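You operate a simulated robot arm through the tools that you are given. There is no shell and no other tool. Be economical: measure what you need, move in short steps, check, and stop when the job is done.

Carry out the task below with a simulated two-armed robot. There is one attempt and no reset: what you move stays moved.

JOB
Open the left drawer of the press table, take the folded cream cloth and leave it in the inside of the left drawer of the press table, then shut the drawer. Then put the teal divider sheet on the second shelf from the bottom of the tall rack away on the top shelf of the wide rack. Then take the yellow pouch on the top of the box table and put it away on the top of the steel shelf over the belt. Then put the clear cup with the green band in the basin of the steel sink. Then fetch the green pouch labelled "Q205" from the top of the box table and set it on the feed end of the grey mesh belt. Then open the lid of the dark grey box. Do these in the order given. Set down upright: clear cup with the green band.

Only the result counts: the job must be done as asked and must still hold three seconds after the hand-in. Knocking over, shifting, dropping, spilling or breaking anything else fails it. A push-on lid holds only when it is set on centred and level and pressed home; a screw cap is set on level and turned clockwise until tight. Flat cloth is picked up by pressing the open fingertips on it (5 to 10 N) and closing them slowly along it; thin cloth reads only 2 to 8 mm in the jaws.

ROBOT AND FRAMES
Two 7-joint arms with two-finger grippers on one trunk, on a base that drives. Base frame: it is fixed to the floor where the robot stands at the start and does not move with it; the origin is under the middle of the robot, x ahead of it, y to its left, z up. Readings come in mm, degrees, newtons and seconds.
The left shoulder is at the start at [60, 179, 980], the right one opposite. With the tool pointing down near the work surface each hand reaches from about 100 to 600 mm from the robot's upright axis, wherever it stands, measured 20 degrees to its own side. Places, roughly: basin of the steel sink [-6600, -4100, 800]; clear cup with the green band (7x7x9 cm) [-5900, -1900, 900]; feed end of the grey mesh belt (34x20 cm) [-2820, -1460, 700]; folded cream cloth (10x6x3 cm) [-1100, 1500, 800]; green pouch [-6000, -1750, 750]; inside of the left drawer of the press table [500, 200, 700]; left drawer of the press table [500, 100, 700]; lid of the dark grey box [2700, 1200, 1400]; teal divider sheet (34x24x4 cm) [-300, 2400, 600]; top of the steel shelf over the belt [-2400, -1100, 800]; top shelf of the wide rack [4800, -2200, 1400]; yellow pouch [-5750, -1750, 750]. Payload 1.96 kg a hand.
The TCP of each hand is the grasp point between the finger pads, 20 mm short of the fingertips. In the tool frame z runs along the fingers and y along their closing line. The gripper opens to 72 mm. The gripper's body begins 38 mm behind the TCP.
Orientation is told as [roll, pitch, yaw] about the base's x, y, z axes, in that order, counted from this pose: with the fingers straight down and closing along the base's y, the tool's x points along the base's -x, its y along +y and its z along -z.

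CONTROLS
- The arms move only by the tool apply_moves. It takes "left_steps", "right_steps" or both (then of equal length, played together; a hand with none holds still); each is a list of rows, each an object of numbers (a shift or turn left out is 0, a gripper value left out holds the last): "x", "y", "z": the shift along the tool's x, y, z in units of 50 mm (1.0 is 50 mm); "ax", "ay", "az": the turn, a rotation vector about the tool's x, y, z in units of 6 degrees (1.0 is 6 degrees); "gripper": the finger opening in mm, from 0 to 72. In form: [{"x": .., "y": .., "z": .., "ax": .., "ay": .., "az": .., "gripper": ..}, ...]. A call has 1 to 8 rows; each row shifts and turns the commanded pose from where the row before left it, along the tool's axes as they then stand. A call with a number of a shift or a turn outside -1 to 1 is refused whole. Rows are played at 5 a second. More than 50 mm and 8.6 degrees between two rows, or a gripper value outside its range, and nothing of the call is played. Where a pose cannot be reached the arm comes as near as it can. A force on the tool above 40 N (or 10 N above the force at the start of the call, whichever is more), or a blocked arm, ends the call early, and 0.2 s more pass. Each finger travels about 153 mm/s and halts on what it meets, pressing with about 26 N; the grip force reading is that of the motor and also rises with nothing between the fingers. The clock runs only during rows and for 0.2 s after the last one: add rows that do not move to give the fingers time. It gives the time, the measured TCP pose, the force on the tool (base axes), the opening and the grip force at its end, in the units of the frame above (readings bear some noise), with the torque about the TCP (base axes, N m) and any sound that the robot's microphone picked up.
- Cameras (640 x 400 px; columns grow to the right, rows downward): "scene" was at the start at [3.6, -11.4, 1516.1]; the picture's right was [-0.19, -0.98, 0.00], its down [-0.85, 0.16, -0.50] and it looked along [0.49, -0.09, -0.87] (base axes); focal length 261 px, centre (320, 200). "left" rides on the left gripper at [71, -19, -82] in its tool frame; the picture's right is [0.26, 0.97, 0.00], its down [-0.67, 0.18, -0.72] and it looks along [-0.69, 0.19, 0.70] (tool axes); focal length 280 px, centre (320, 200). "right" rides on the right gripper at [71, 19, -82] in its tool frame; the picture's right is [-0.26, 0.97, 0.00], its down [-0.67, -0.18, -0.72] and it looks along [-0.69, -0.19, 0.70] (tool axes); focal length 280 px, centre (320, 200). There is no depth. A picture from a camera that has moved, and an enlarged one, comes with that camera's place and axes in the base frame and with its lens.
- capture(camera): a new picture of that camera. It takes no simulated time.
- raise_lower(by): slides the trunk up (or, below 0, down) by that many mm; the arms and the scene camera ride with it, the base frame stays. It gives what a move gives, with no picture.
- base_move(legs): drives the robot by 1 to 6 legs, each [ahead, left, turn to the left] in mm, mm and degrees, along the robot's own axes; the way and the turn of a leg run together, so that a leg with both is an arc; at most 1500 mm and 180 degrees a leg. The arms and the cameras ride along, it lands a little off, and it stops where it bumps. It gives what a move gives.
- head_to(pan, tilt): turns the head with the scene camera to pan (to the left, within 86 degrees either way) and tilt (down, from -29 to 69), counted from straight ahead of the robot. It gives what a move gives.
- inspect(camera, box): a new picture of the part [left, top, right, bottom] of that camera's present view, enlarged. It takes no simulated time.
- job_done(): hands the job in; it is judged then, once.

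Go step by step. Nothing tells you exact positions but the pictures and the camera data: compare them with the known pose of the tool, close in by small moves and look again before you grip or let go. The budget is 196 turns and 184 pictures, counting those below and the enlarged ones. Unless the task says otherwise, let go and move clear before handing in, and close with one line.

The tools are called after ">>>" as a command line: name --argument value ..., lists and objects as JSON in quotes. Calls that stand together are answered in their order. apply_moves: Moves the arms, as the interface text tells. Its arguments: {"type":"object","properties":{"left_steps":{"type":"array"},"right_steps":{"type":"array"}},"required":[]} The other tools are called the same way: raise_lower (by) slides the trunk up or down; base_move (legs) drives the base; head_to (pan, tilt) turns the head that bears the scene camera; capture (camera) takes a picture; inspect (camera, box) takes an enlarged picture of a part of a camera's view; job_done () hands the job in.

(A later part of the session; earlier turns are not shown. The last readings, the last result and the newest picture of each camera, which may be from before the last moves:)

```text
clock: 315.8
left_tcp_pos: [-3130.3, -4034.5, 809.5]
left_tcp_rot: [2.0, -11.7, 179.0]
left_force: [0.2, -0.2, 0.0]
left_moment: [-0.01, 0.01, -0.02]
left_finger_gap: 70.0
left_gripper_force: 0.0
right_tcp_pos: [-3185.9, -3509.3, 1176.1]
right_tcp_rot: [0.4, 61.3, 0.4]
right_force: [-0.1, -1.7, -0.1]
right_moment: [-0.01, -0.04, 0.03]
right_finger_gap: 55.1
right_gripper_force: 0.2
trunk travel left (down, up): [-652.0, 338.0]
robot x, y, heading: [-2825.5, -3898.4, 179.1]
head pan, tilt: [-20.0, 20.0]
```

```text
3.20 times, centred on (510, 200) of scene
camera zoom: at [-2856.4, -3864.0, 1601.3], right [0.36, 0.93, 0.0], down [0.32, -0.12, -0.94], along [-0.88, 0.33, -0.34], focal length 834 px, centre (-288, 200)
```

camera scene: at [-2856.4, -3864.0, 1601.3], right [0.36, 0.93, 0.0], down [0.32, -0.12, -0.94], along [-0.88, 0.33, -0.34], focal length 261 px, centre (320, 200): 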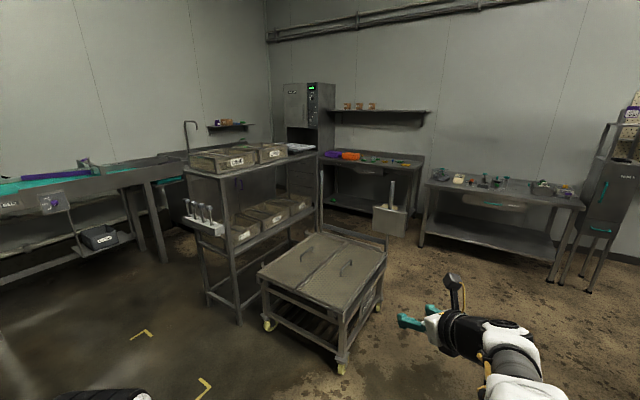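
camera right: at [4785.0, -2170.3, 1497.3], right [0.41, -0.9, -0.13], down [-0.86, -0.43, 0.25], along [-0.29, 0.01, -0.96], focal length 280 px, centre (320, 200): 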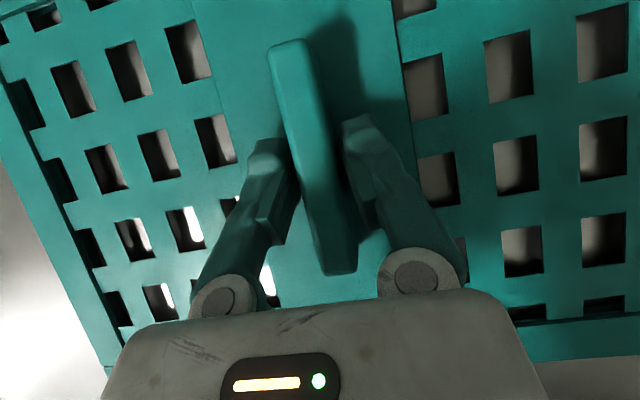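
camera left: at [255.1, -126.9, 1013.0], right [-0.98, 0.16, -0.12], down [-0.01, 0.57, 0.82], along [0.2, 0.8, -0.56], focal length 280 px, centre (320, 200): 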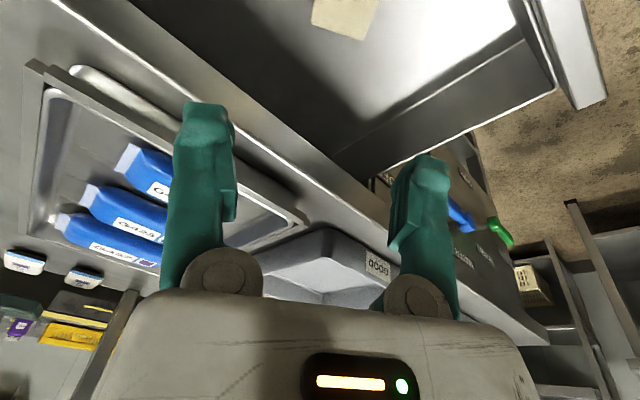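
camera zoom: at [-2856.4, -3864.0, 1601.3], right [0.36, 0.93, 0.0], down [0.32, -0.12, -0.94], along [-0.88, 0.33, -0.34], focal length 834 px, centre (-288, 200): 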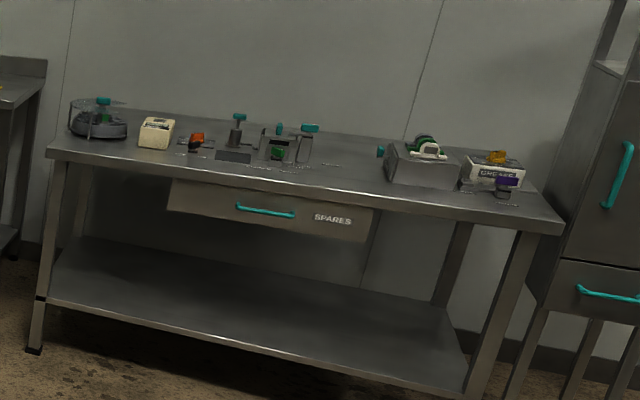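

The box table is in the back corner; its items include the cup, green and yellow pouches. I first restore the right hand to a tool-down pose, then drive up a clear lane.

>>> apply_moves --right_steps '[{"az": -1}, {"az": -1}, {"az": -1}, {"az": -1}, {"az": -1}, {"az": -1}, {"az": -1}, {"az": -1}]'

>>> apply_moves --right_steps '[{"az": -1}, {"az": -1}, {"az": -1}, {"az": -1}, {"az": -1}, {"az": -1}, {"az": -1}, {"az": -1}]'

>>> apply_moves --right_steps '[{"az": -1}, {"az": -1}, {"az": -1}, {"az": -1}, {"az": -1}, {"az": -1}, {"az": -1}, {"az": -1}]'

>>> apply_moves --right_steps '[{"az": -1}, {"az": -1}, {"az": -1}, {"az": -1}, {"az": -1}, {"az": -1}, {"ay": 1}, {"ay": 1}]'

>>> apply_moves --right_steps '[{"ay": 1}, {"ay": 1}, {"ay": 1}, {"ay": 1}, {"ay": 1}, {"ay": 1}, {"ay": 1}, {"ay": 1, "gripper": 70}]'

>>> base_move --legs '[[0, 0, -52], [1500, 0, 0], [900, 0, 0]]'

>>> head_to --pan 35 --tilt 25

>>> capture --camera "scene"

```text
clock: 317.6
left_tcp_pos: [-3130.1, -4034.2, 808.1]
left_tcp_rot: [2.0, -11.8, 179.1]
left_force: [0.4, 0.5, -0.4]
left_moment: [0.01, 0.03, 0.0]
left_finger_gap: 70.2
left_gripper_force: 0.0
right_tcp_pos: [-3185.7, -3510.1, 1177.0]
right_tcp_rot: [53.8, 35.7, 66.7]
right_force: [-0.2, 0.4, 0.3]
right_moment: [0.0, 0.03, -0.03]
right_finger_gap: 54.9
right_gripper_force: 0.1
trunk travel left (down, up): [-652.0, 338.0]
robot x, y, heading: [-2827.2, -3894.6, 179.2]
head pan, tilt: [-20.0, 20.0]
```

```text
clock: 319.4
left_tcp_pos: [-3130.6, -4033.9, 808.8]
left_tcp_rot: [2.0, -11.7, 179.1]
left_force: [0.8, -0.1, 0.7]
left_moment: [0.0, 0.01, -0.05]
left_finger_gap: 69.9
left_gripper_force: 0.0
right_tcp_pos: [-3186.7, -3510.6, 1175.9]
right_tcp_rot: [61.1, -5.4, 93.0]
right_force: [0.2, 0.0, 0.4]
right_moment: [-0.02, 0.0, -0.03]
right_finger_gap: 54.8
right_gripper_force: 0.1
trunk travel left (down, up): [-652.0, 338.0]
robot x, y, heading: [-2828.2, -3900.6, 179.1]
head pan, tilt: [-20.0, 20.0]
```

```text
clock: 321.2
left_tcp_pos: [-3131.6, -4032.9, 808.1]
left_tcp_rot: [2.0, -11.7, 179.1]
left_force: [-0.2, -0.3, 0.1]
left_moment: [-0.03, 0.03, 0.0]
left_finger_gap: 70.0
left_gripper_force: 0.0
right_tcp_pos: [-3187.0, -3511.7, 1176.9]
right_tcp_rot: [46.7, -45.3, 123.7]
right_force: [-0.1, -0.5, 0.8]
right_moment: [-0.01, 0.0, 0.01]
right_finger_gap: 55.0
right_gripper_force: 0.1
trunk travel left (down, up): [-652.0, 338.0]
robot x, y, heading: [-2825.3, -3899.9, 179.2]
head pan, tilt: [-20.0, 20.0]
```

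```text
clock: 323.0
left_tcp_pos: [-3130.4, -4034.4, 808.1]
left_tcp_rot: [2.0, -11.7, 179.1]
left_force: [-0.1, 0.8, -0.4]
left_moment: [0.03, 0.04, 0.02]
left_finger_gap: 69.9
left_gripper_force: 0.0
right_tcp_pos: [-3185.7, -3510.4, 1177.4]
right_tcp_rot: [-0.5, -49.2, -179.7]
right_force: [0.1, 0.1, -0.4]
right_moment: [-0.02, 0.02, -0.01]
right_finger_gap: 55.0
right_gripper_force: 0.0
trunk travel left (down, up): [-652.0, 338.0]
robot x, y, heading: [-2826.2, -3901.0, 179.0]
head pan, tilt: [-20.0, 20.0]
```

```text
clock: 324.8
left_tcp_pos: [-3130.4, -4034.4, 807.9]
left_tcp_rot: [2.0, -11.7, 179.2]
left_force: [1.0, -0.2, -0.4]
left_moment: [0.01, 0.01, -0.01]
left_finger_gap: 70.0
left_gripper_force: 0.0
right_tcp_pos: [-3199.1, -3494.4, 1131.8]
right_tcp_rot: [-0.3, -22.1, -179.9]
right_force: [-0.1, 0.1, 0.6]
right_moment: [0.02, 0.01, -0.01]
right_finger_gap: 69.9
right_gripper_force: 0.1
right hand out of reach, approached as far as the arm can: row 4, 5, 6, 7, 8
trunk travel left (down, up): [-652.0, 338.0]
robot x, y, heading: [-2827.2, -3897.0, 179.2]
head pan, tilt: [-20.0, 20.0]
```

```text
clock: 338.9
left_tcp_pos: [-4503.9, -1786.9, 808.5]
left_tcp_rot: [2.1, -11.7, 125.2]
left_force: [-0.7, -1.4, 0.3]
left_moment: [-0.01, 0.0, 0.01]
left_finger_gap: 70.0
left_gripper_force: 0.1
right_tcp_pos: [-4108.5, -1411.5, 1131.7]
right_tcp_rot: [-0.2, -22.3, 126.0]
right_force: [0.4, 1.4, 0.1]
right_moment: [0.01, -0.01, -0.03]
right_finger_gap: 70.3
right_gripper_force: 0.1
trunk travel left (down, up): [-652.0, 338.0]
robot x, y, heading: [-4212.5, -1949.2, 125.1]
head pan, tilt: [-20.0, 20.0]
```

```text
clock: 340.1
left_tcp_pos: [-4502.5, -1785.9, 808.7]
left_tcp_rot: [2.0, -11.7, 125.3]
left_force: [-0.2, -0.7, -0.7]
left_moment: [-0.01, -0.02, 0.02]
left_finger_gap: 70.2
left_gripper_force: 0.0
right_tcp_pos: [-4106.9, -1412.1, 1131.0]
right_tcp_rot: [-0.2, -22.3, 126.1]
right_force: [0.8, -0.8, -1.1]
right_moment: [-0.02, 0.01, 0.02]
right_finger_gap: 70.0
right_gripper_force: 0.2
trunk travel left (down, up): [-652.0, 338.0]
robot x, y, heading: [-4215.5, -1951.8, 124.9]
head pan, tilt: [35.0, 25.0]
```

```text
72 pictures are left
camera scene: at [-4268.8, -1967.2, 1593.3], right [0.34, 0.94, 0.0], down [0.4, -0.14, -0.91], along [-0.85, 0.31, -0.42], focal length 261 px, centre (320, 200)
```

scene: 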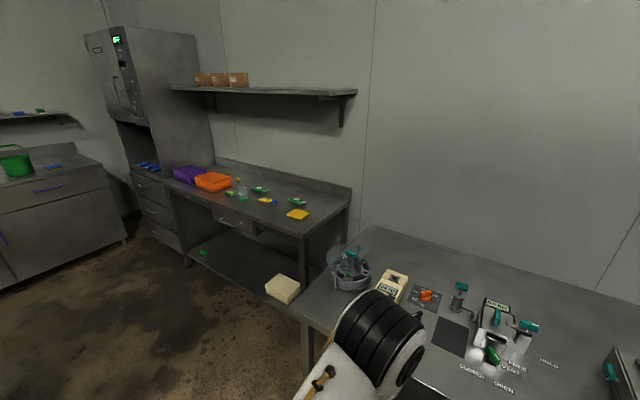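

>>> inspect --camera "scene" --box '[160, 150, 330, 250]'

```text
3.76 times, centred on (245, 200) of scene
camera zoom: at [-4268.8, -1967.2, 1593.3], right [0.34, 0.94, 0.0], down [0.4, -0.14, -0.91], along [-0.85, 0.31, -0.42], focal length 982 px, centre (602, 200)
```

zoom: 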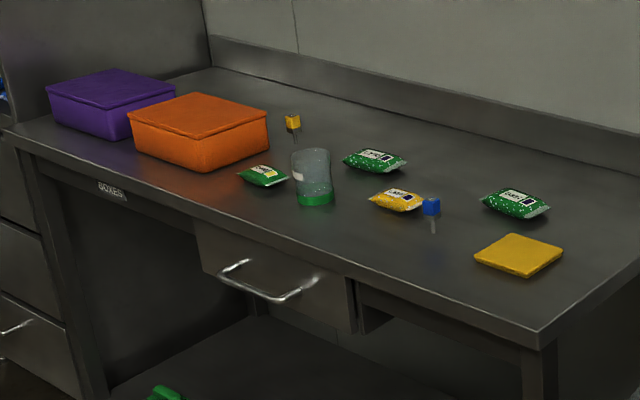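

>>> head_to --pan -75 --tilt 20

>>> capture --camera "scene"

```text
clock: 342.0
left_tcp_pos: [-4504.3, -1786.1, 808.1]
left_tcp_rot: [2.0, -11.8, 125.2]
left_force: [-0.4, 0.5, 0.2]
left_moment: [-0.02, 0.0, 0.01]
left_finger_gap: 70.1
left_gripper_force: 0.1
right_tcp_pos: [-4107.7, -1412.0, 1131.1]
right_tcp_rot: [-0.2, -22.3, 126.2]
right_force: [0.3, 0.0, 0.0]
right_moment: [0.01, -0.01, 0.02]
right_finger_gap: 69.9
right_gripper_force: 0.1
trunk travel left (down, up): [-652.0, 338.0]
robot x, y, heading: [-4215.8, -1948.5, 125.2]
head pan, tilt: [-75.0, 20.0]
```

```text
70 pictures are left
camera scene: at [-4122.6, -1927.0, 1601.3], right [0.77, -0.64, 0.0], down [-0.22, -0.26, -0.94], along [0.6, 0.72, -0.34], focal length 261 px, centre (320, 200)
```

scene: 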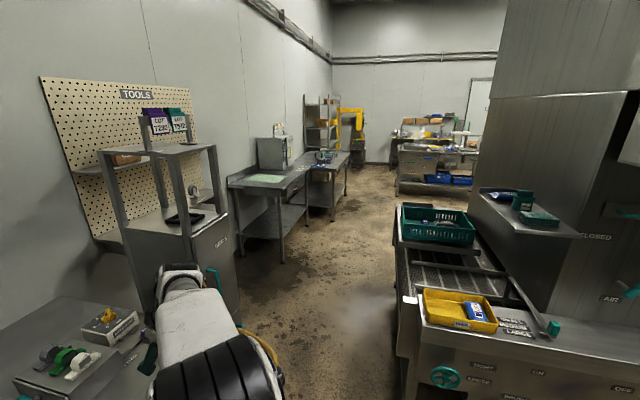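

>>> inspect --camera "scene" --box '[380, 170, 620, 350]'

```text
2.22 times, centred on (500, 260) of scene
camera zoom: at [-4122.6, -1927.0, 1601.3], right [0.77, -0.64, 0.0], down [-0.22, -0.26, -0.94], along [0.6, 0.72, -0.34], focal length 580 px, centre (-80, 67)
```

zoom: 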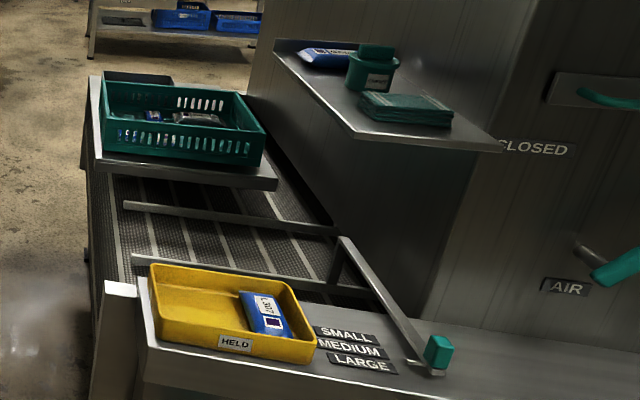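

The yellow labelled pouch is at about [-5849, -1776]; next to it is a small blue-capped item. I drive up to the box table.

>>> raise_lower --by 230

>>> base_move --legs '[[130, 0, 1.6], [0, 1030, 0], [340, 0, 0]]'

>>> head_to --pan 5 --tilt 50

>>> capture --camera "scene"

```text
clock: 344.4
left_tcp_pos: [-4502.3, -1785.8, 1037.8]
left_tcp_rot: [1.9, -11.7, 125.2]
left_force: [0.4, -0.1, -0.2]
left_moment: [-0.03, 0.02, 0.03]
left_finger_gap: 69.8
left_gripper_force: 0.1
right_tcp_pos: [-4108.3, -1412.6, 1362.2]
right_tcp_rot: [-0.3, -22.3, 126.1]
right_force: [-0.4, -0.1, 0.2]
right_moment: [-0.01, -0.01, -0.02]
right_finger_gap: 70.1
right_gripper_force: 0.0
trunk travel left (down, up): [-882.0, 108.0]
robot x, y, heading: [-4215.3, -1949.6, 125.0]
head pan, tilt: [-75.0, 20.0]
```

```text
clock: 352.4
left_tcp_pos: [-5614.2, -2061.4, 1038.0]
left_tcp_rot: [2.0, -11.7, 128.1]
left_force: [0.6, 0.6, 0.2]
left_moment: [0.02, 0.01, 0.02]
left_finger_gap: 69.7
left_gripper_force: 0.0
right_tcp_pos: [-5237.9, -1668.1, 1362.3]
right_tcp_rot: [-0.2, -22.3, 129.2]
right_force: [-0.6, 0.2, 0.7]
right_moment: [0.01, -0.01, -0.02]
right_finger_gap: 70.2
right_gripper_force: 0.0
trunk travel left (down, up): [-882.0, 108.0]
robot x, y, heading: [-5317.1, -2209.2, 128.1]
head pan, tilt: [-75.0, 20.0]
```

```text
clock: 354.0
left_tcp_pos: [-5615.1, -2060.8, 1038.4]
left_tcp_rot: [2.0, -11.7, 128.1]
left_force: [0.3, -0.1, -0.9]
left_moment: [0.0, -0.01, -0.02]
left_finger_gap: 69.9
left_gripper_force: 0.0
right_tcp_pos: [-5239.4, -1668.0, 1361.6]
right_tcp_rot: [-0.2, -22.3, 129.1]
right_force: [0.0, -0.6, -0.6]
right_moment: [0.03, -0.02, -0.01]
right_finger_gap: 69.8
right_gripper_force: 0.1
trunk travel left (down, up): [-882.0, 108.0]
robot x, y, heading: [-5317.8, -2208.5, 128.0]
head pan, tilt: [5.0, 50.0]
```

```text
68 pictures are left
camera scene: at [-5335.3, -2200.4, 1785.8], right [0.73, 0.68, 0.0], down [0.52, -0.56, -0.64], along [-0.44, 0.47, -0.77], focal length 261 px, centre (320, 200)
```

scene: 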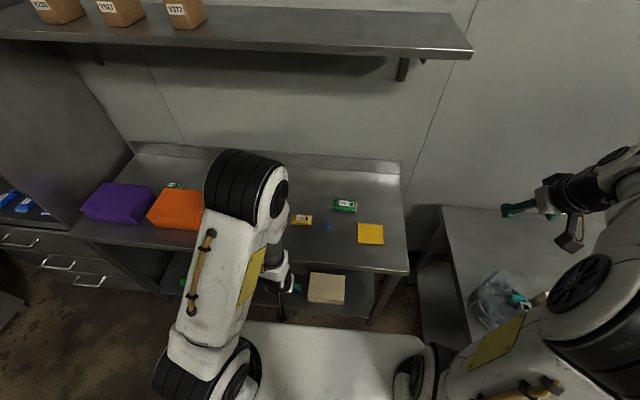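

>>> base_move --legs '[[60, 0, -1.2]]'

>>> inspect --camera "scene" --box '[260, 170, 400, 260]'

```text
clock: 354.9
left_tcp_pos: [-5645.5, -2011.5, 1040.7]
left_tcp_rot: [2.0, -12.0, 126.9]
left_force: [1.2, -0.6, 0.2]
left_moment: [0.03, 0.02, 0.03]
left_finger_gap: 69.9
left_gripper_force: 0.1
right_tcp_pos: [-5258.2, -1627.8, 1363.6]
right_tcp_rot: [-0.2, -22.6, 127.9]
right_force: [0.6, -0.6, 0.6]
right_moment: [0.01, 0.03, -0.01]
right_finger_gap: 70.0
right_gripper_force: 0.0
trunk travel left (down, up): [-882.0, 108.0]
robot x, y, heading: [-5353.6, -2163.7, 126.8]
head pan, tilt: [5.0, 50.0]
```

```text
4.44 times, centred on (330, 215) of scene
camera zoom: at [-5365.9, -2160.8, 1785.8], right [0.74, 0.67, 0.0], down [0.51, -0.57, -0.65], along [-0.43, 0.48, -0.76], focal length 1159 px, centre (276, 133)
```

zoom: 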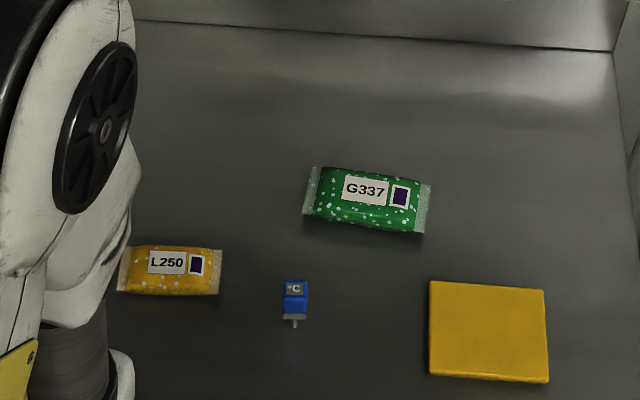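

>>> apply_moves --left_steps '[{"az": -1}, {"az": -1}, {"az": -1}, {"az": -1}, {"az": -1}, {"az": -1}, {"az": -1}, {"az": -1}]'

>>> apply_moves --left_steps '[{"az": -1}, {"az": -1}, {"az": -1}, {"az": -1}, {"az": -1}, {"az": -1}, {"az": -1}]'

>>> raise_lower --by -80

>>> apply_moves --left_steps '[{"y": -0.8}, {"y": -0.8}, {"y": -0.8}, {"y": -0.8}, {"y": -0.8}, {"y": -0.8}]'

>>> apply_moves --left_steps '[{"ax": -0.7}, {"ax": -0.7}, {"ax": -0.6}]'

>>> capture --camera "left"

```text
clock: 356.7
left_tcp_pos: [-5645.2, -2008.3, 1036.6]
left_tcp_rot: [-7.4, -9.4, 175.7]
left_force: [-0.1, -0.1, 0.0]
left_moment: [0.0, 0.03, 0.0]
left_finger_gap: 69.8
left_gripper_force: 0.1
right_tcp_pos: [-5262.6, -1622.8, 1362.3]
right_tcp_rot: [-0.2, -22.3, 127.7]
right_force: [0.0, 0.7, 0.2]
right_moment: [-0.01, 0.01, 0.0]
right_finger_gap: 70.0
right_gripper_force: 0.0
trunk travel left (down, up): [-882.0, 108.0]
robot x, y, heading: [-5353.4, -2163.3, 127.2]
head pan, tilt: [5.0, 50.0]
```

```text
clock: 358.3
left_tcp_pos: [-5646.9, -2008.5, 1038.0]
left_tcp_rot: [-11.7, -1.9, -142.7]
left_force: [-0.1, -0.8, 0.0]
left_moment: [0.03, 0.02, 0.05]
left_finger_gap: 69.9
left_gripper_force: 0.1
right_tcp_pos: [-5263.0, -1623.2, 1361.7]
right_tcp_rot: [-0.3, -22.3, 127.6]
right_force: [-0.1, 0.3, 0.5]
right_moment: [-0.01, 0.0, 0.0]
right_finger_gap: 69.9
right_gripper_force: 0.0
trunk travel left (down, up): [-882.0, 108.0]
robot x, y, heading: [-5355.5, -2164.6, 126.8]
head pan, tilt: [5.0, 50.0]
```

```text
clock: 359.5
left_tcp_pos: [-5646.5, -2008.2, 959.4]
left_tcp_rot: [-11.8, -2.0, -142.7]
left_force: [0.0, 0.7, 0.8]
left_moment: [0.0, -0.01, -0.03]
left_finger_gap: 69.9
left_gripper_force: 0.1
right_tcp_pos: [-5262.6, -1622.9, 1282.2]
right_tcp_rot: [-0.1, -22.3, 127.8]
right_force: [0.2, 0.5, -0.4]
right_moment: [0.0, 0.02, -0.01]
right_finger_gap: 69.8
right_gripper_force: 0.1
trunk travel left (down, up): [-802.0, 188.0]
robot x, y, heading: [-5349.6, -2168.3, 126.9]
head pan, tilt: [5.0, 50.0]
```

```text
clock: 360.9
left_tcp_pos: [-5788.2, -1820.2, 1006.9]
left_tcp_rot: [-11.6, -2.0, -142.8]
left_force: [-1.3, 0.2, 0.0]
left_moment: [-0.01, 0.0, 0.02]
left_finger_gap: 69.8
left_gripper_force: 0.1
right_tcp_pos: [-5263.1, -1621.7, 1281.8]
right_tcp_rot: [-0.2, -22.2, 127.8]
right_force: [-0.4, -0.1, 0.4]
right_moment: [-0.02, -0.02, 0.01]
right_finger_gap: 69.9
right_gripper_force: 0.0
trunk travel left (down, up): [-802.0, 188.0]
robot x, y, heading: [-5355.0, -2162.1, 126.8]
head pan, tilt: [5.0, 50.0]
```

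```text
clock: 361.7
left_tcp_pos: [-5787.9, -1820.6, 1006.4]
left_tcp_rot: [0.5, -2.0, -142.7]
left_force: [0.7, -0.9, -0.2]
left_moment: [-0.02, -0.03, -0.02]
left_finger_gap: 69.9
left_gripper_force: 0.2
right_tcp_pos: [-5261.6, -1623.5, 1281.1]
right_tcp_rot: [-0.2, -22.4, 127.8]
right_force: [0.0, -0.1, 0.5]
right_moment: [0.0, 0.0, -0.03]
right_finger_gap: 69.9
right_gripper_force: 0.1
trunk travel left (down, up): [-802.0, 188.0]
robot x, y, heading: [-5354.6, -2167.4, 127.2]
head pan, tilt: [5.0, 50.0]
```

```text
66 pictures are left
camera left: at [-5741.9, -1760.7, 1084.8], right [0.79, -0.61, 0.0], down [-0.41, -0.53, 0.74], along [-0.45, -0.59, -0.67], focal length 280 px, centre (320, 200)
```

left: 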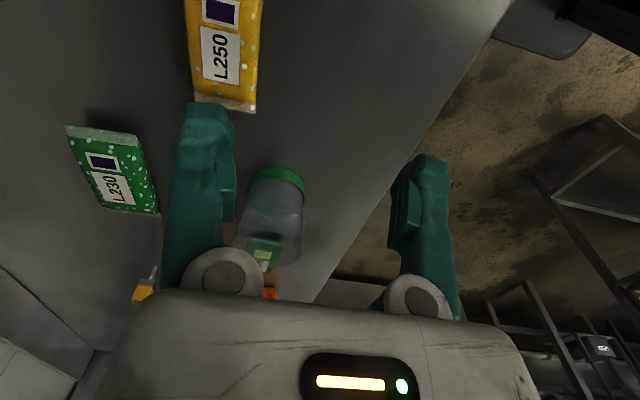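

>>> apply_moves --left_steps '[{"y": -0.68, "x": -0.19}, {"y": -0.68, "x": -0.19}, {"z": 0.75}, {"z": 0.75}]'

>>> capture --camera "left"

>>> inspect --camera "scene" --box '[220, 150, 400, 270]'

```text
clock: 362.7
left_tcp_pos: [-5827.3, -1794.5, 927.5]
left_tcp_rot: [0.4, -2.0, -142.7]
left_force: [-0.4, -0.4, -1.0]
left_moment: [-0.01, -0.02, 0.0]
left_finger_gap: 69.8
left_gripper_force: 0.1
left hand out of reach, approached as far as the arm can: row 2
right_tcp_pos: [-5263.4, -1623.1, 1283.4]
right_tcp_rot: [-0.3, -22.2, 127.8]
right_force: [0.4, -0.1, -0.7]
right_moment: [-0.01, -0.02, -0.04]
right_finger_gap: 70.1
right_gripper_force: 0.0
trunk travel left (down, up): [-802.0, 188.0]
robot x, y, heading: [-5353.6, -2163.7, 126.9]
head pan, tilt: [5.0, 50.0]
```

```text
65 pictures are left
camera left: at [-5780.6, -1735.3, 1004.9], right [0.79, -0.61, 0.0], down [-0.41, -0.54, 0.74], along [-0.45, -0.58, -0.67], focal length 280 px, centre (320, 200)
```

left: 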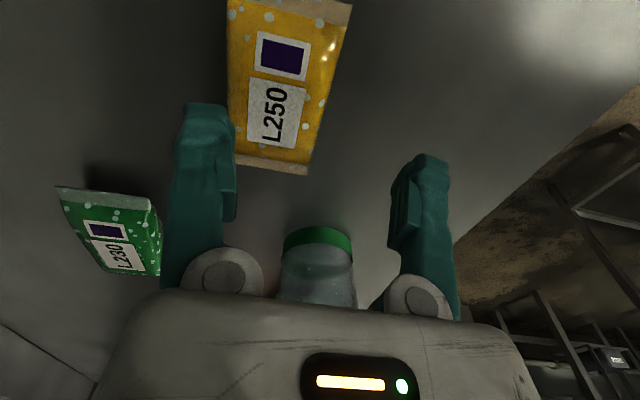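

```text
3.33 times, centred on (310, 210) of scene
camera zoom: at [-5372.9, -2152.8, 1705.8], right [0.74, 0.67, 0.0], down [0.51, -0.57, -0.64], along [-0.43, 0.48, -0.77], focal length 869 px, centre (353, 167)
```

zoom: 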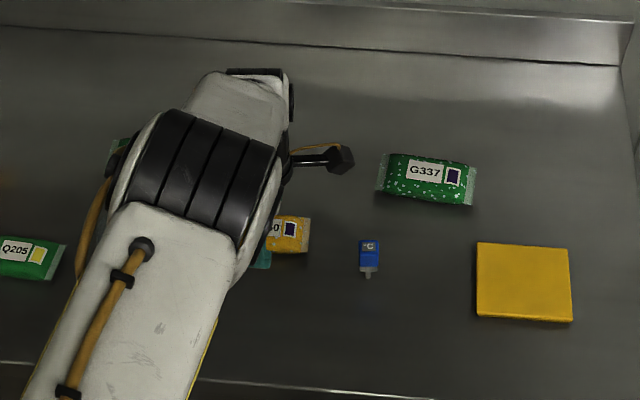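

>>> apply_moves --left_steps '[{"ax": 1}, {"y": -0.25, "x": 0.13}, {"y": -0.2}]'

>>> capture --camera "left"

```text
clock: 363.5
left_tcp_pos: [-5835.3, -1771.7, 931.9]
left_tcp_rot: [-5.8, -2.0, -142.7]
left_force: [-0.8, 0.6, 0.3]
left_moment: [-0.02, 0.05, -0.04]
left_finger_gap: 69.9
left_gripper_force: 0.1
right_tcp_pos: [-5262.4, -1623.3, 1281.5]
right_tcp_rot: [-0.2, -22.3, 127.8]
right_force: [-0.5, -0.7, -0.6]
right_moment: [-0.02, -0.02, 0.02]
right_finger_gap: 70.2
right_gripper_force: 0.0
trunk travel left (down, up): [-802.0, 188.0]
robot x, y, heading: [-5354.3, -2163.5, 126.8]
head pan, tilt: [5.0, 50.0]
```

```text
63 pictures are left
camera left: at [-5784.5, -1719.2, 1011.4], right [0.79, -0.61, -0.1], down [-0.36, -0.6, 0.72], along [-0.5, -0.53, -0.69], focal length 280 px, centre (320, 200)
```

left: 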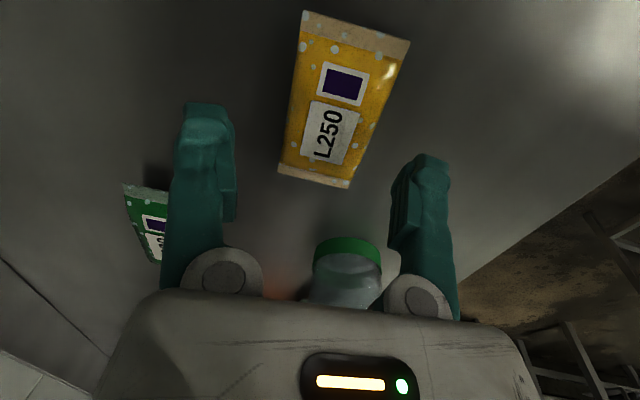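

>>> apply_moves --left_steps '[{"z": 0.4, "y": 0.1}, {"z": 0.4, "y": 0.05}, {"z": 0.2, "y": 0.02}]'

>>> apply_moves --left_steps '[{"gripper": 55}, {"gripper": 40}, {"gripper": 25}, {"gripper": 10}, {"gripper": 0}, {}]'

>>> capture --camera "left"

```text
clock: 364.3
left_tcp_pos: [-5833.5, -1777.2, 881.1]
left_tcp_rot: [-5.7, -2.0, -142.7]
left_force: [-0.9, 0.6, 3.1]
left_moment: [-0.08, -0.07, -0.04]
left_finger_gap: 70.3
left_gripper_force: 0.0
right_tcp_pos: [-5261.7, -1623.7, 1281.9]
right_tcp_rot: [-0.2, -22.3, 127.9]
right_force: [-0.3, 0.1, 0.0]
right_moment: [-0.01, -0.01, 0.01]
right_finger_gap: 70.1
right_gripper_force: 0.0
trunk travel left (down, up): [-802.0, 188.0]
robot x, y, heading: [-5355.6, -2166.9, 126.7]
head pan, tilt: [5.0, 50.0]
```

```text
clock: 365.7
left_tcp_pos: [-5833.9, -1776.9, 883.2]
left_tcp_rot: [-5.8, -1.9, -142.6]
left_force: [0.6, -1.6, 14.7]
left_moment: [-0.3, -0.23, -0.03]
left_finger_gap: 49.1
left_gripper_force: 26.3
right_tcp_pos: [-5262.3, -1624.0, 1282.1]
right_tcp_rot: [-0.2, -22.4, 127.9]
right_force: [-0.8, -0.2, -0.2]
right_moment: [-0.01, 0.03, 0.01]
right_finger_gap: 70.0
right_gripper_force: 0.0
trunk travel left (down, up): [-802.0, 188.0]
robot x, y, heading: [-5350.9, -2162.9, 127.0]
head pan, tilt: [5.0, 50.0]
```

```text
62 pictures are left
camera left: at [-5782.0, -1724.6, 962.0], right [0.79, -0.61, -0.11], down [-0.36, -0.6, 0.72], along [-0.5, -0.53, -0.69], focal length 280 px, centre (320, 200)
```

left: 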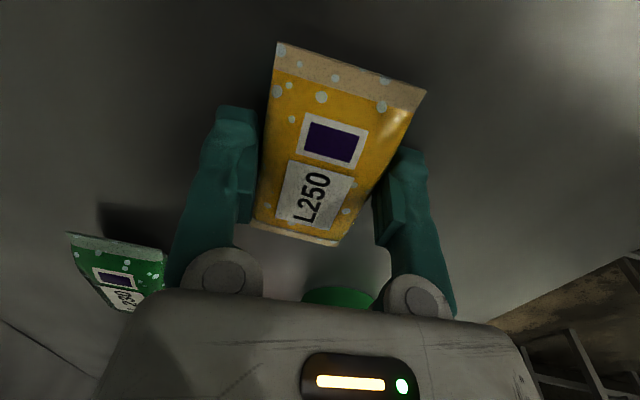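

Gripped across the middle. Lift and back out.

>>> raise_lower --by 160

>>> base_move --legs '[[-340, 0, 0]]'

>>> capture --camera "left"

>>> capture --camera "scene"

```text
clock: 367.5
left_tcp_pos: [-5833.7, -1776.6, 1041.7]
left_tcp_rot: [-5.6, -1.9, -142.7]
left_force: [-0.3, 0.7, -1.6]
left_moment: [0.01, -0.02, -0.02]
left_finger_gap: 49.3
left_gripper_force: 26.0
right_tcp_pos: [-5262.8, -1623.6, 1441.7]
right_tcp_rot: [-0.2, -22.3, 127.8]
right_force: [0.2, 0.1, 0.0]
right_moment: [0.02, 0.04, 0.0]
right_finger_gap: 70.1
right_gripper_force: 0.1
trunk travel left (down, up): [-962.0, 28.0]
robot x, y, heading: [-5352.3, -2165.5, 126.8]
head pan, tilt: [5.0, 50.0]
```

```text
clock: 369.8
left_tcp_pos: [-5628.0, -2051.8, 1041.2]
left_tcp_rot: [-5.6, -1.9, -142.6]
left_force: [0.0, 0.2, -0.8]
left_moment: [-0.01, 0.0, 0.02]
left_finger_gap: 49.0
left_gripper_force: 25.8
right_tcp_pos: [-5056.7, -1898.2, 1441.9]
right_tcp_rot: [-0.2, -22.2, 127.7]
right_force: [-0.4, -0.4, 0.6]
right_moment: [-0.01, -0.01, 0.02]
right_finger_gap: 70.0
right_gripper_force: 0.1
trunk travel left (down, up): [-962.0, 28.0]
robot x, y, heading: [-5146.8, -2443.2, 126.9]
head pan, tilt: [5.0, 50.0]
```

```text
61 pictures are left
camera left: at [-5576.6, -1999.0, 1119.5], right [0.79, -0.61, -0.1], down [-0.36, -0.59, 0.72], along [-0.5, -0.53, -0.69], focal length 280 px, centre (320, 200)
```

left: 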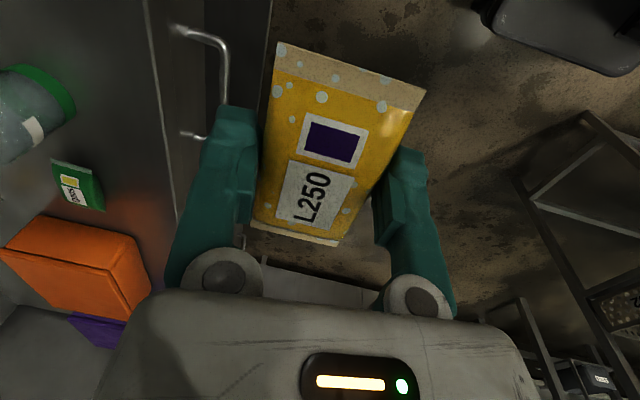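

```text
60 pictures are left
camera scene: at [-5165.3, -2427.9, 1865.7], right [0.74, 0.67, 0.0], down [0.51, -0.57, -0.64], along [-0.43, 0.48, -0.77], focal length 261 px, centre (320, 200)
```

scene: 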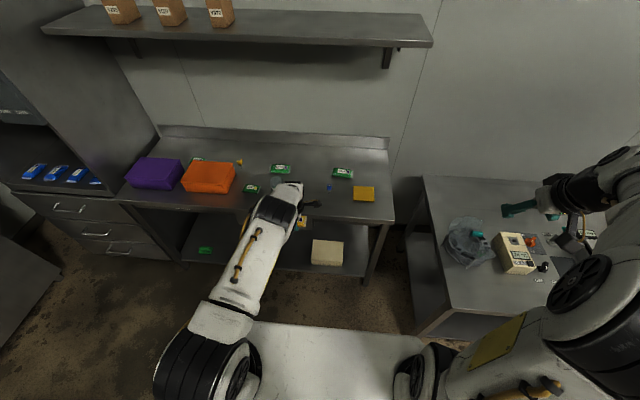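

>>> base_move --legs '[[0, -1040, 0], [0, 0, -90], [1450, 0, 0]]'

>>> head_to --pan -50 --tilt 35

>>> capture --camera "scene"

```text
clock: 385.9
left_tcp_pos: [-2779.3, -424.6, 1041.6]
left_tcp_rot: [-5.7, -2.0, 128.2]
left_force: [0.1, 0.4, -0.8]
left_moment: [0.02, 0.05, 0.0]
left_finger_gap: 48.9
left_gripper_force: 26.3
right_tcp_pos: [-2616.8, -994.7, 1441.4]
right_tcp_rot: [-0.1, -22.3, 38.7]
right_force: [0.7, -0.3, -0.6]
right_moment: [-0.02, -0.01, 0.03]
right_finger_gap: 70.1
right_gripper_force: 0.0
trunk travel left (down, up): [-962.0, 28.0]
robot x, y, heading: [-3159.6, -910.7, 38.0]
head pan, tilt: [5.0, 50.0]
```

```text
clock: 387.1
left_tcp_pos: [-2778.9, -424.1, 1041.8]
left_tcp_rot: [-5.6, -1.9, 128.2]
left_force: [0.4, -0.7, -1.8]
left_moment: [0.02, 0.0, 0.0]
left_finger_gap: 49.0
left_gripper_force: 26.5
right_tcp_pos: [-2615.7, -992.1, 1441.8]
right_tcp_rot: [-0.2, -22.4, 38.8]
right_force: [0.1, 0.2, 0.1]
right_moment: [0.01, 0.01, 0.03]
right_finger_gap: 69.8
right_gripper_force: 0.0
trunk travel left (down, up): [-962.0, 28.0]
robot x, y, heading: [-3158.0, -910.8, 37.8]
head pan, tilt: [-50.0, 35.0]
```

```text
59 pictures are left
camera scene: at [-3121.9, -965.1, 1887.5], right [-0.21, -0.98, 0.0], down [-0.56, 0.12, -0.82], along [0.8, -0.17, -0.57], focal length 261 px, centre (320, 200)
```

scene: 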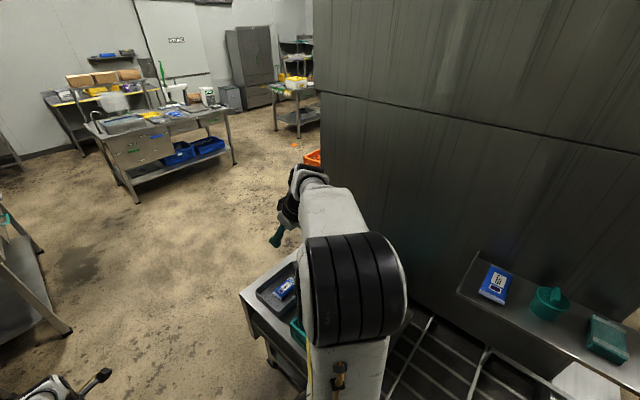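

>>> base_move --legs '[[330, 30, -1], [0, 0, -90]]'

>>> head_to --pan 15 --tilt 50

>>> capture --camera "scene"

>>> capture --camera "left"

```text
clock: 393.1
left_tcp_pos: [-2425.8, -1066.3, 1041.0]
left_tcp_rot: [-5.7, -2.1, 38.3]
left_force: [0.3, 0.0, -0.8]
left_moment: [-0.03, 0.0, -0.04]
left_finger_gap: 48.8
left_gripper_force: 25.7
right_tcp_pos: [-2994.8, -1231.3, 1442.2]
right_tcp_rot: [-0.2, -22.3, -51.1]
right_force: [0.2, -0.2, -0.2]
right_moment: [-0.02, -0.02, -0.01]
right_finger_gap: 70.0
right_gripper_force: 0.1
trunk travel left (down, up): [-962.0, 28.0]
robot x, y, heading: [-2916.7, -686.9, -51.8]
head pan, tilt: [-50.0, 35.0]
```

```text
clock: 394.4
left_tcp_pos: [-2425.5, -1067.7, 1041.3]
left_tcp_rot: [-5.7, -2.0, 38.2]
left_force: [-0.1, -0.8, -0.6]
left_moment: [-0.04, -0.02, -0.01]
left_finger_gap: 48.7
left_gripper_force: 25.9
right_tcp_pos: [-2994.3, -1231.7, 1441.7]
right_tcp_rot: [-0.2, -22.2, -51.2]
right_force: [0.0, -0.9, -1.4]
right_moment: [0.02, 0.0, 0.04]
right_finger_gap: 70.2
right_gripper_force: 0.0
trunk travel left (down, up): [-962.0, 28.0]
robot x, y, heading: [-2917.2, -687.6, -52.1]
head pan, tilt: [15.0, 50.0]
```

```text
58 pictures are left
camera scene: at [-2890.7, -686.7, 1865.8], right [-0.6, -0.8, 0.0], down [-0.61, 0.46, -0.64], along [0.51, -0.39, -0.77], focal length 261 px, centre (320, 200)
```

scene: 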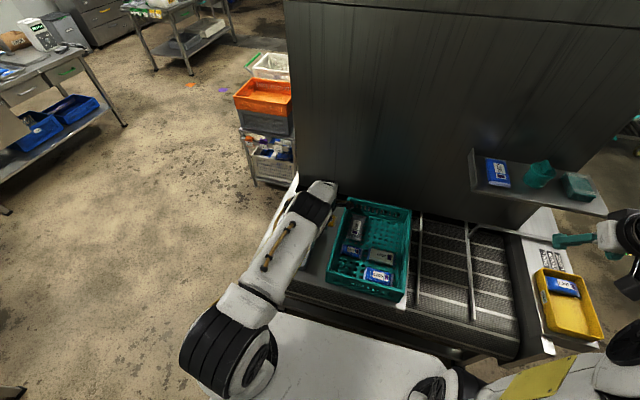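

```text
57 pictures are left
camera left: at [-2477.4, -1123.0, 1120.5], right [-0.8, 0.59, -0.1], down [0.35, 0.6, 0.72], along [0.49, 0.54, -0.69], focal length 280 px, centre (320, 200)
```

left: 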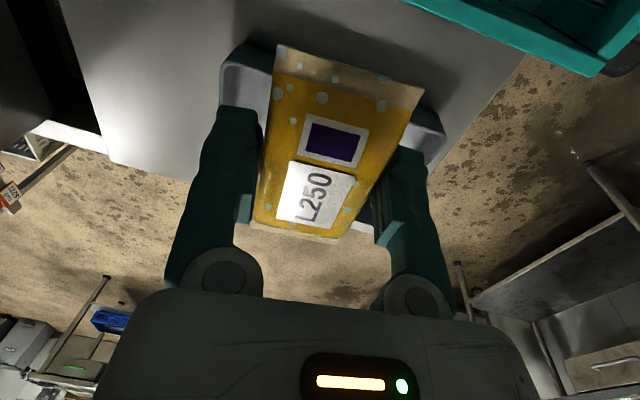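

The shelf over the belt (z≈800) holds the green basket and a tray; a free strip lies at its hood side, reachable from the belt's far end. I drive round to that end.

>>> base_move --legs '[[0, 1150, 0], [0, 0, -91], [0, 640, 0]]'

>>> head_to --pan 10 --tilt 45

>>> capture --camera "scene"

```text
clock: 407.3
left_tcp_pos: [-2097.8, -978.2, 1041.4]
left_tcp_rot: [-5.7, -1.9, -56.6]
left_force: [0.4, 0.9, 0.0]
left_moment: [-0.01, 0.02, 0.02]
left_finger_gap: 48.9
left_gripper_force: 26.5
right_tcp_pos: [-2211.7, -397.5, 1441.3]
right_tcp_rot: [-0.2, -22.3, -146.3]
right_force: [0.5, 0.1, 0.2]
right_moment: [-0.04, 0.02, 0.01]
right_finger_gap: 70.2
right_gripper_force: 0.0
trunk travel left (down, up): [-962.0, 28.0]
robot x, y, heading: [-1674.2, -526.4, -147.2]
head pan, tilt: [15.0, 50.0]
```

```text
clock: 408.0
left_tcp_pos: [-2097.8, -980.1, 1041.9]
left_tcp_rot: [-5.7, -2.0, -56.6]
left_force: [-0.5, 0.6, -0.9]
left_moment: [0.02, -0.02, -0.04]
left_finger_gap: 49.1
left_gripper_force: 26.4
right_tcp_pos: [-2211.2, -398.6, 1442.8]
right_tcp_rot: [-0.1, -22.3, -146.2]
right_force: [-0.3, 0.1, 0.0]
right_moment: [0.01, 0.02, -0.01]
right_finger_gap: 69.9
right_gripper_force: 0.2
trunk travel left (down, up): [-962.0, 28.0]
robot x, y, heading: [-1678.2, -525.2, -147.1]
head pan, tilt: [10.0, 45.0]
```

```text
56 pictures are left
camera scene: at [-1688.5, -548.5, 1872.6], right [-0.68, 0.73, 0.0], down [0.52, 0.48, -0.71], along [-0.52, -0.48, -0.71], focal length 261 px, centre (320, 200)
```

scene: 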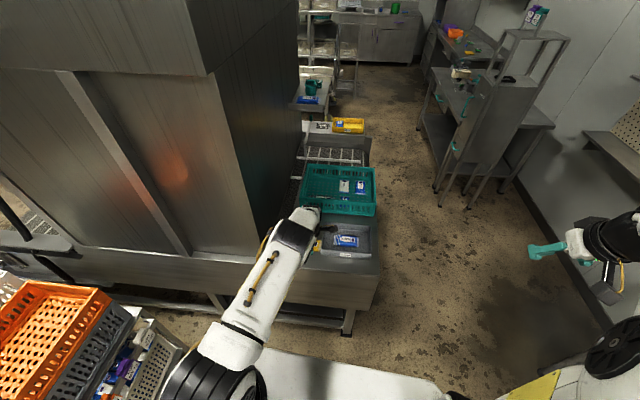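

>>> base_move --legs '[[0, 0, 3.9], [175, 34, 0]]'

>>> capture --camera "left"

>>> inspect --camera "scene" --box '[200, 130, 420, 290]'

```text
clock: 409.9
left_tcp_pos: [-2183.5, -1140.3, 1043.0]
left_tcp_rot: [-5.9, -2.0, -52.4]
left_force: [-0.1, 0.6, -0.7]
left_moment: [-0.01, 0.01, 0.0]
left_finger_gap: 48.6
left_gripper_force: 25.6
right_tcp_pos: [-2339.0, -569.5, 1442.7]
right_tcp_rot: [-0.2, -22.4, -142.0]
right_force: [0.9, 0.0, -0.1]
right_moment: [-0.01, 0.02, 0.0]
right_finger_gap: 70.0
right_gripper_force: 0.1
trunk travel left (down, up): [-962.0, 28.0]
robot x, y, heading: [-1797.2, -659.3, -143.0]
head pan, tilt: [10.0, 45.0]
```

```text
55 pictures are left
camera left: at [-2237.8, -1089.5, 1122.4], right [0.6, 0.79, -0.11], down [0.6, -0.36, 0.72], along [0.53, -0.5, -0.69], focal length 280 px, centre (320, 200)
```

left: 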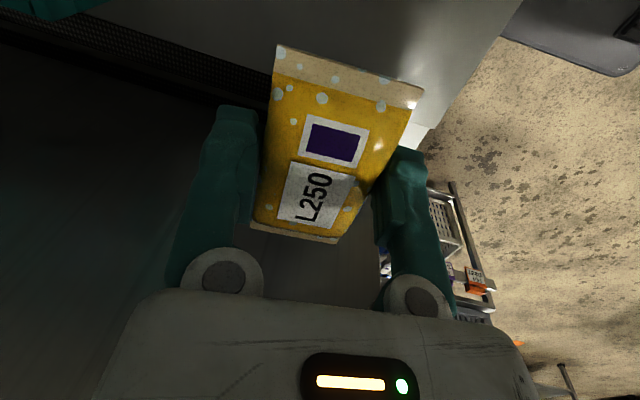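

```text
2.50 times, centred on (310, 210) of scene
camera zoom: at [-1805.4, -678.9, 1872.7], right [-0.73, 0.68, 0.0], down [0.48, 0.52, -0.71], along [-0.48, -0.52, -0.71], focal length 652 px, centre (345, 175)
```

zoom: 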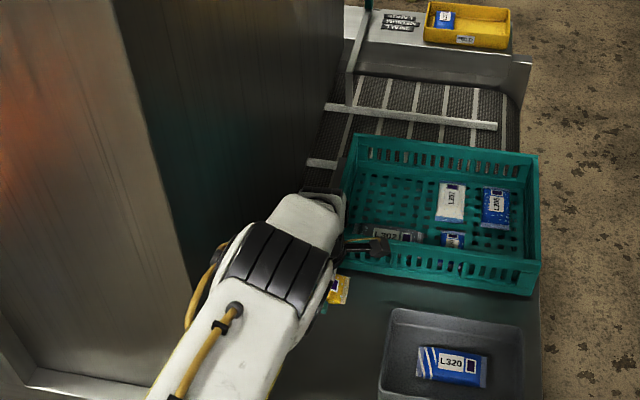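

>>> raise_lower --by -160

>>> apply_moves --left_steps '[{"z": 0.4, "y": 0.04}, {"z": 0.4, "y": 0.04}, {"z": 0.3, "y": 0.03}, {"z": 0.3, "y": 0.03}]'

>>> capture --camera "left"

```text
clock: 411.8
left_tcp_pos: [-2185.9, -1142.1, 880.9]
left_tcp_rot: [-5.8, -2.0, -52.5]
left_force: [0.6, 1.0, -0.3]
left_moment: [0.01, 0.03, -0.02]
left_finger_gap: 48.8
left_gripper_force: 25.6
right_tcp_pos: [-2342.1, -571.3, 1281.8]
right_tcp_rot: [-0.2, -22.3, -141.9]
right_force: [0.2, 0.2, -0.1]
right_moment: [-0.01, 0.02, 0.02]
right_finger_gap: 70.1
right_gripper_force: 0.0
trunk travel left (down, up): [-802.0, 188.0]
robot x, y, heading: [-1800.1, -661.6, -142.9]
head pan, tilt: [10.0, 45.0]
```

```text
clock: 412.6
left_tcp_pos: [-2186.5, -1144.0, 835.7]
left_tcp_rot: [-6.2, -2.1, -52.6]
left_force: [8.9, 6.9, 25.4]
left_moment: [0.8, -0.82, -0.04]
left_finger_gap: 48.9
left_gripper_force: 26.5
right_tcp_pos: [-2339.6, -570.9, 1282.6]
right_tcp_rot: [-0.2, -22.4, -142.0]
right_force: [-0.2, -0.3, -0.5]
right_moment: [0.02, -0.02, -0.01]
right_finger_gap: 69.9
right_gripper_force: 0.1
trunk travel left (down, up): [-802.0, 188.0]
robot x, y, heading: [-1796.2, -660.5, -142.6]
head pan, tilt: [10.0, 45.0]
stopped in row 4 (left hand): the force on the tool passed its limit at 51 N (the readings are from after the stop); the commanded pose is now the measured one
```

```text
53 pictures are left
camera left: at [-2239.8, -1093.3, 914.4], right [0.61, 0.79, -0.11], down [0.6, -0.36, 0.71], along [0.52, -0.5, -0.69], focal length 280 px, centre (320, 200)
```

left: 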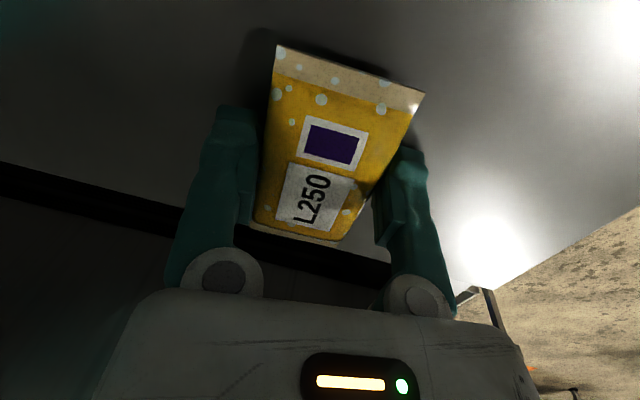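

Pouch rests on the shelf. Release and lift.

>>> apply_moves --left_steps '[{"gripper": 58}, {"gripper": 68}, {}, {"z": -0.4}, {"z": -0.8}]'

>>> raise_lower --by 150

>>> base_move --legs '[[-200, 0, 0]]'

>>> inspect --camera "scene" --box '[200, 100, 420, 260]'

```text
clock: 413.8
left_tcp_pos: [-2182.5, -1138.4, 892.3]
left_tcp_rot: [-6.1, -2.1, -52.5]
left_force: [-0.4, 1.1, -0.2]
left_moment: [0.01, -0.02, -0.02]
left_finger_gap: 68.1
left_gripper_force: 0.0
right_tcp_pos: [-2341.2, -570.5, 1282.7]
right_tcp_rot: [-0.2, -22.3, -142.0]
right_force: [0.3, 0.0, -0.5]
right_moment: [0.04, 0.02, -0.01]
right_finger_gap: 70.0
right_gripper_force: 0.0
trunk travel left (down, up): [-802.0, 188.0]
robot x, y, heading: [-1799.2, -660.4, -142.8]
head pan, tilt: [10.0, 45.0]
```

```text
clock: 415.5
left_tcp_pos: [-2184.9, -1140.1, 1042.0]
left_tcp_rot: [-6.1, -2.2, -52.6]
left_force: [-0.8, 0.6, 0.7]
left_moment: [-0.01, 0.01, 0.02]
left_finger_gap: 68.1
left_gripper_force: 0.0
right_tcp_pos: [-2341.3, -572.1, 1431.5]
right_tcp_rot: [-0.2, -22.2, -142.0]
right_force: [0.2, -0.3, 1.0]
right_moment: [0.0, 0.0, -0.01]
right_finger_gap: 70.0
right_gripper_force: 0.0
trunk travel left (down, up): [-952.0, 38.0]
robot x, y, heading: [-1801.3, -661.9, -142.8]
head pan, tilt: [10.0, 45.0]
```

```text
clock: 417.1
left_tcp_pos: [-2027.3, -1021.6, 1041.3]
left_tcp_rot: [-5.8, -1.9, -52.5]
left_force: [-0.3, 0.2, -0.4]
left_moment: [0.02, -0.02, 0.01]
left_finger_gap: 68.2
left_gripper_force: 0.1
right_tcp_pos: [-2184.7, -454.7, 1429.8]
right_tcp_rot: [-0.2, -22.1, -141.8]
right_force: [0.0, 0.0, -0.5]
right_moment: [0.02, -0.01, -0.02]
right_finger_gap: 70.0
right_gripper_force: 0.1
trunk travel left (down, up): [-952.0, 38.0]
robot x, y, heading: [-1640.3, -543.7, -142.9]
head pan, tilt: [10.0, 45.0]
```

```text
2.50 times, centred on (310, 180) of scene
camera zoom: at [-1653.5, -565.2, 1862.6], right [-0.73, 0.68, 0.0], down [0.48, 0.52, -0.71], along [-0.48, -0.52, -0.71], focal length 652 px, centre (345, 250)
```

zoom: 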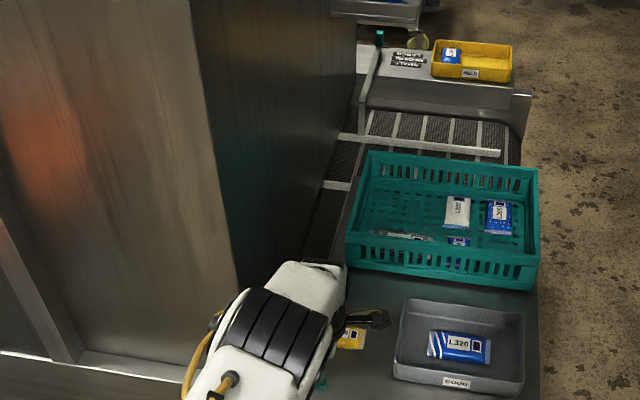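

The yellow pouch is on the shelf. Now I retrace my path to the box table for the cup.

>>> base_move --legs '[[0, -640, 0], [0, 0, 91], [0, -1107, 0], [0, 0, 89.5]]'

>>> base_move --legs '[[-1500, 0, 0], [-330, 0, 0]]'

```text
clock: 433.6
left_tcp_pos: [-2528.4, -212.6, 1042.7]
left_tcp_rot: [-6.1, -2.1, 126.2]
left_force: [-0.3, -0.3, -0.3]
left_moment: [-0.01, 0.03, -0.01]
left_finger_gap: 67.8
left_gripper_force: 0.1
right_tcp_pos: [-2384.9, -783.0, 1432.8]
right_tcp_rot: [-0.2, -22.2, 36.8]
right_force: [0.1, 0.4, 0.2]
right_moment: [0.0, 0.01, -0.02]
right_finger_gap: 69.9
right_gripper_force: 0.0
trunk travel left (down, up): [-952.0, 38.0]
robot x, y, heading: [-2928.5, -686.2, 35.8]
head pan, tilt: [10.0, 45.0]
```

```text
clock: 442.7
left_tcp_pos: [-3989.2, -1276.9, 1041.9]
left_tcp_rot: [-6.1, -2.1, 127.0]
left_force: [-0.3, -0.2, 0.2]
left_moment: [0.0, -0.01, 0.01]
left_finger_gap: 67.9
left_gripper_force: 0.1
right_tcp_pos: [-3835.9, -1845.8, 1431.1]
right_tcp_rot: [-0.1, -22.1, 37.7]
right_force: [-0.1, 0.9, 0.4]
right_moment: [-0.03, 0.01, 0.02]
right_finger_gap: 69.9
right_gripper_force: 0.0
trunk travel left (down, up): [-952.0, 38.0]
robot x, y, heading: [-4378.5, -1755.9, 36.7]
head pan, tilt: [10.0, 45.0]
```

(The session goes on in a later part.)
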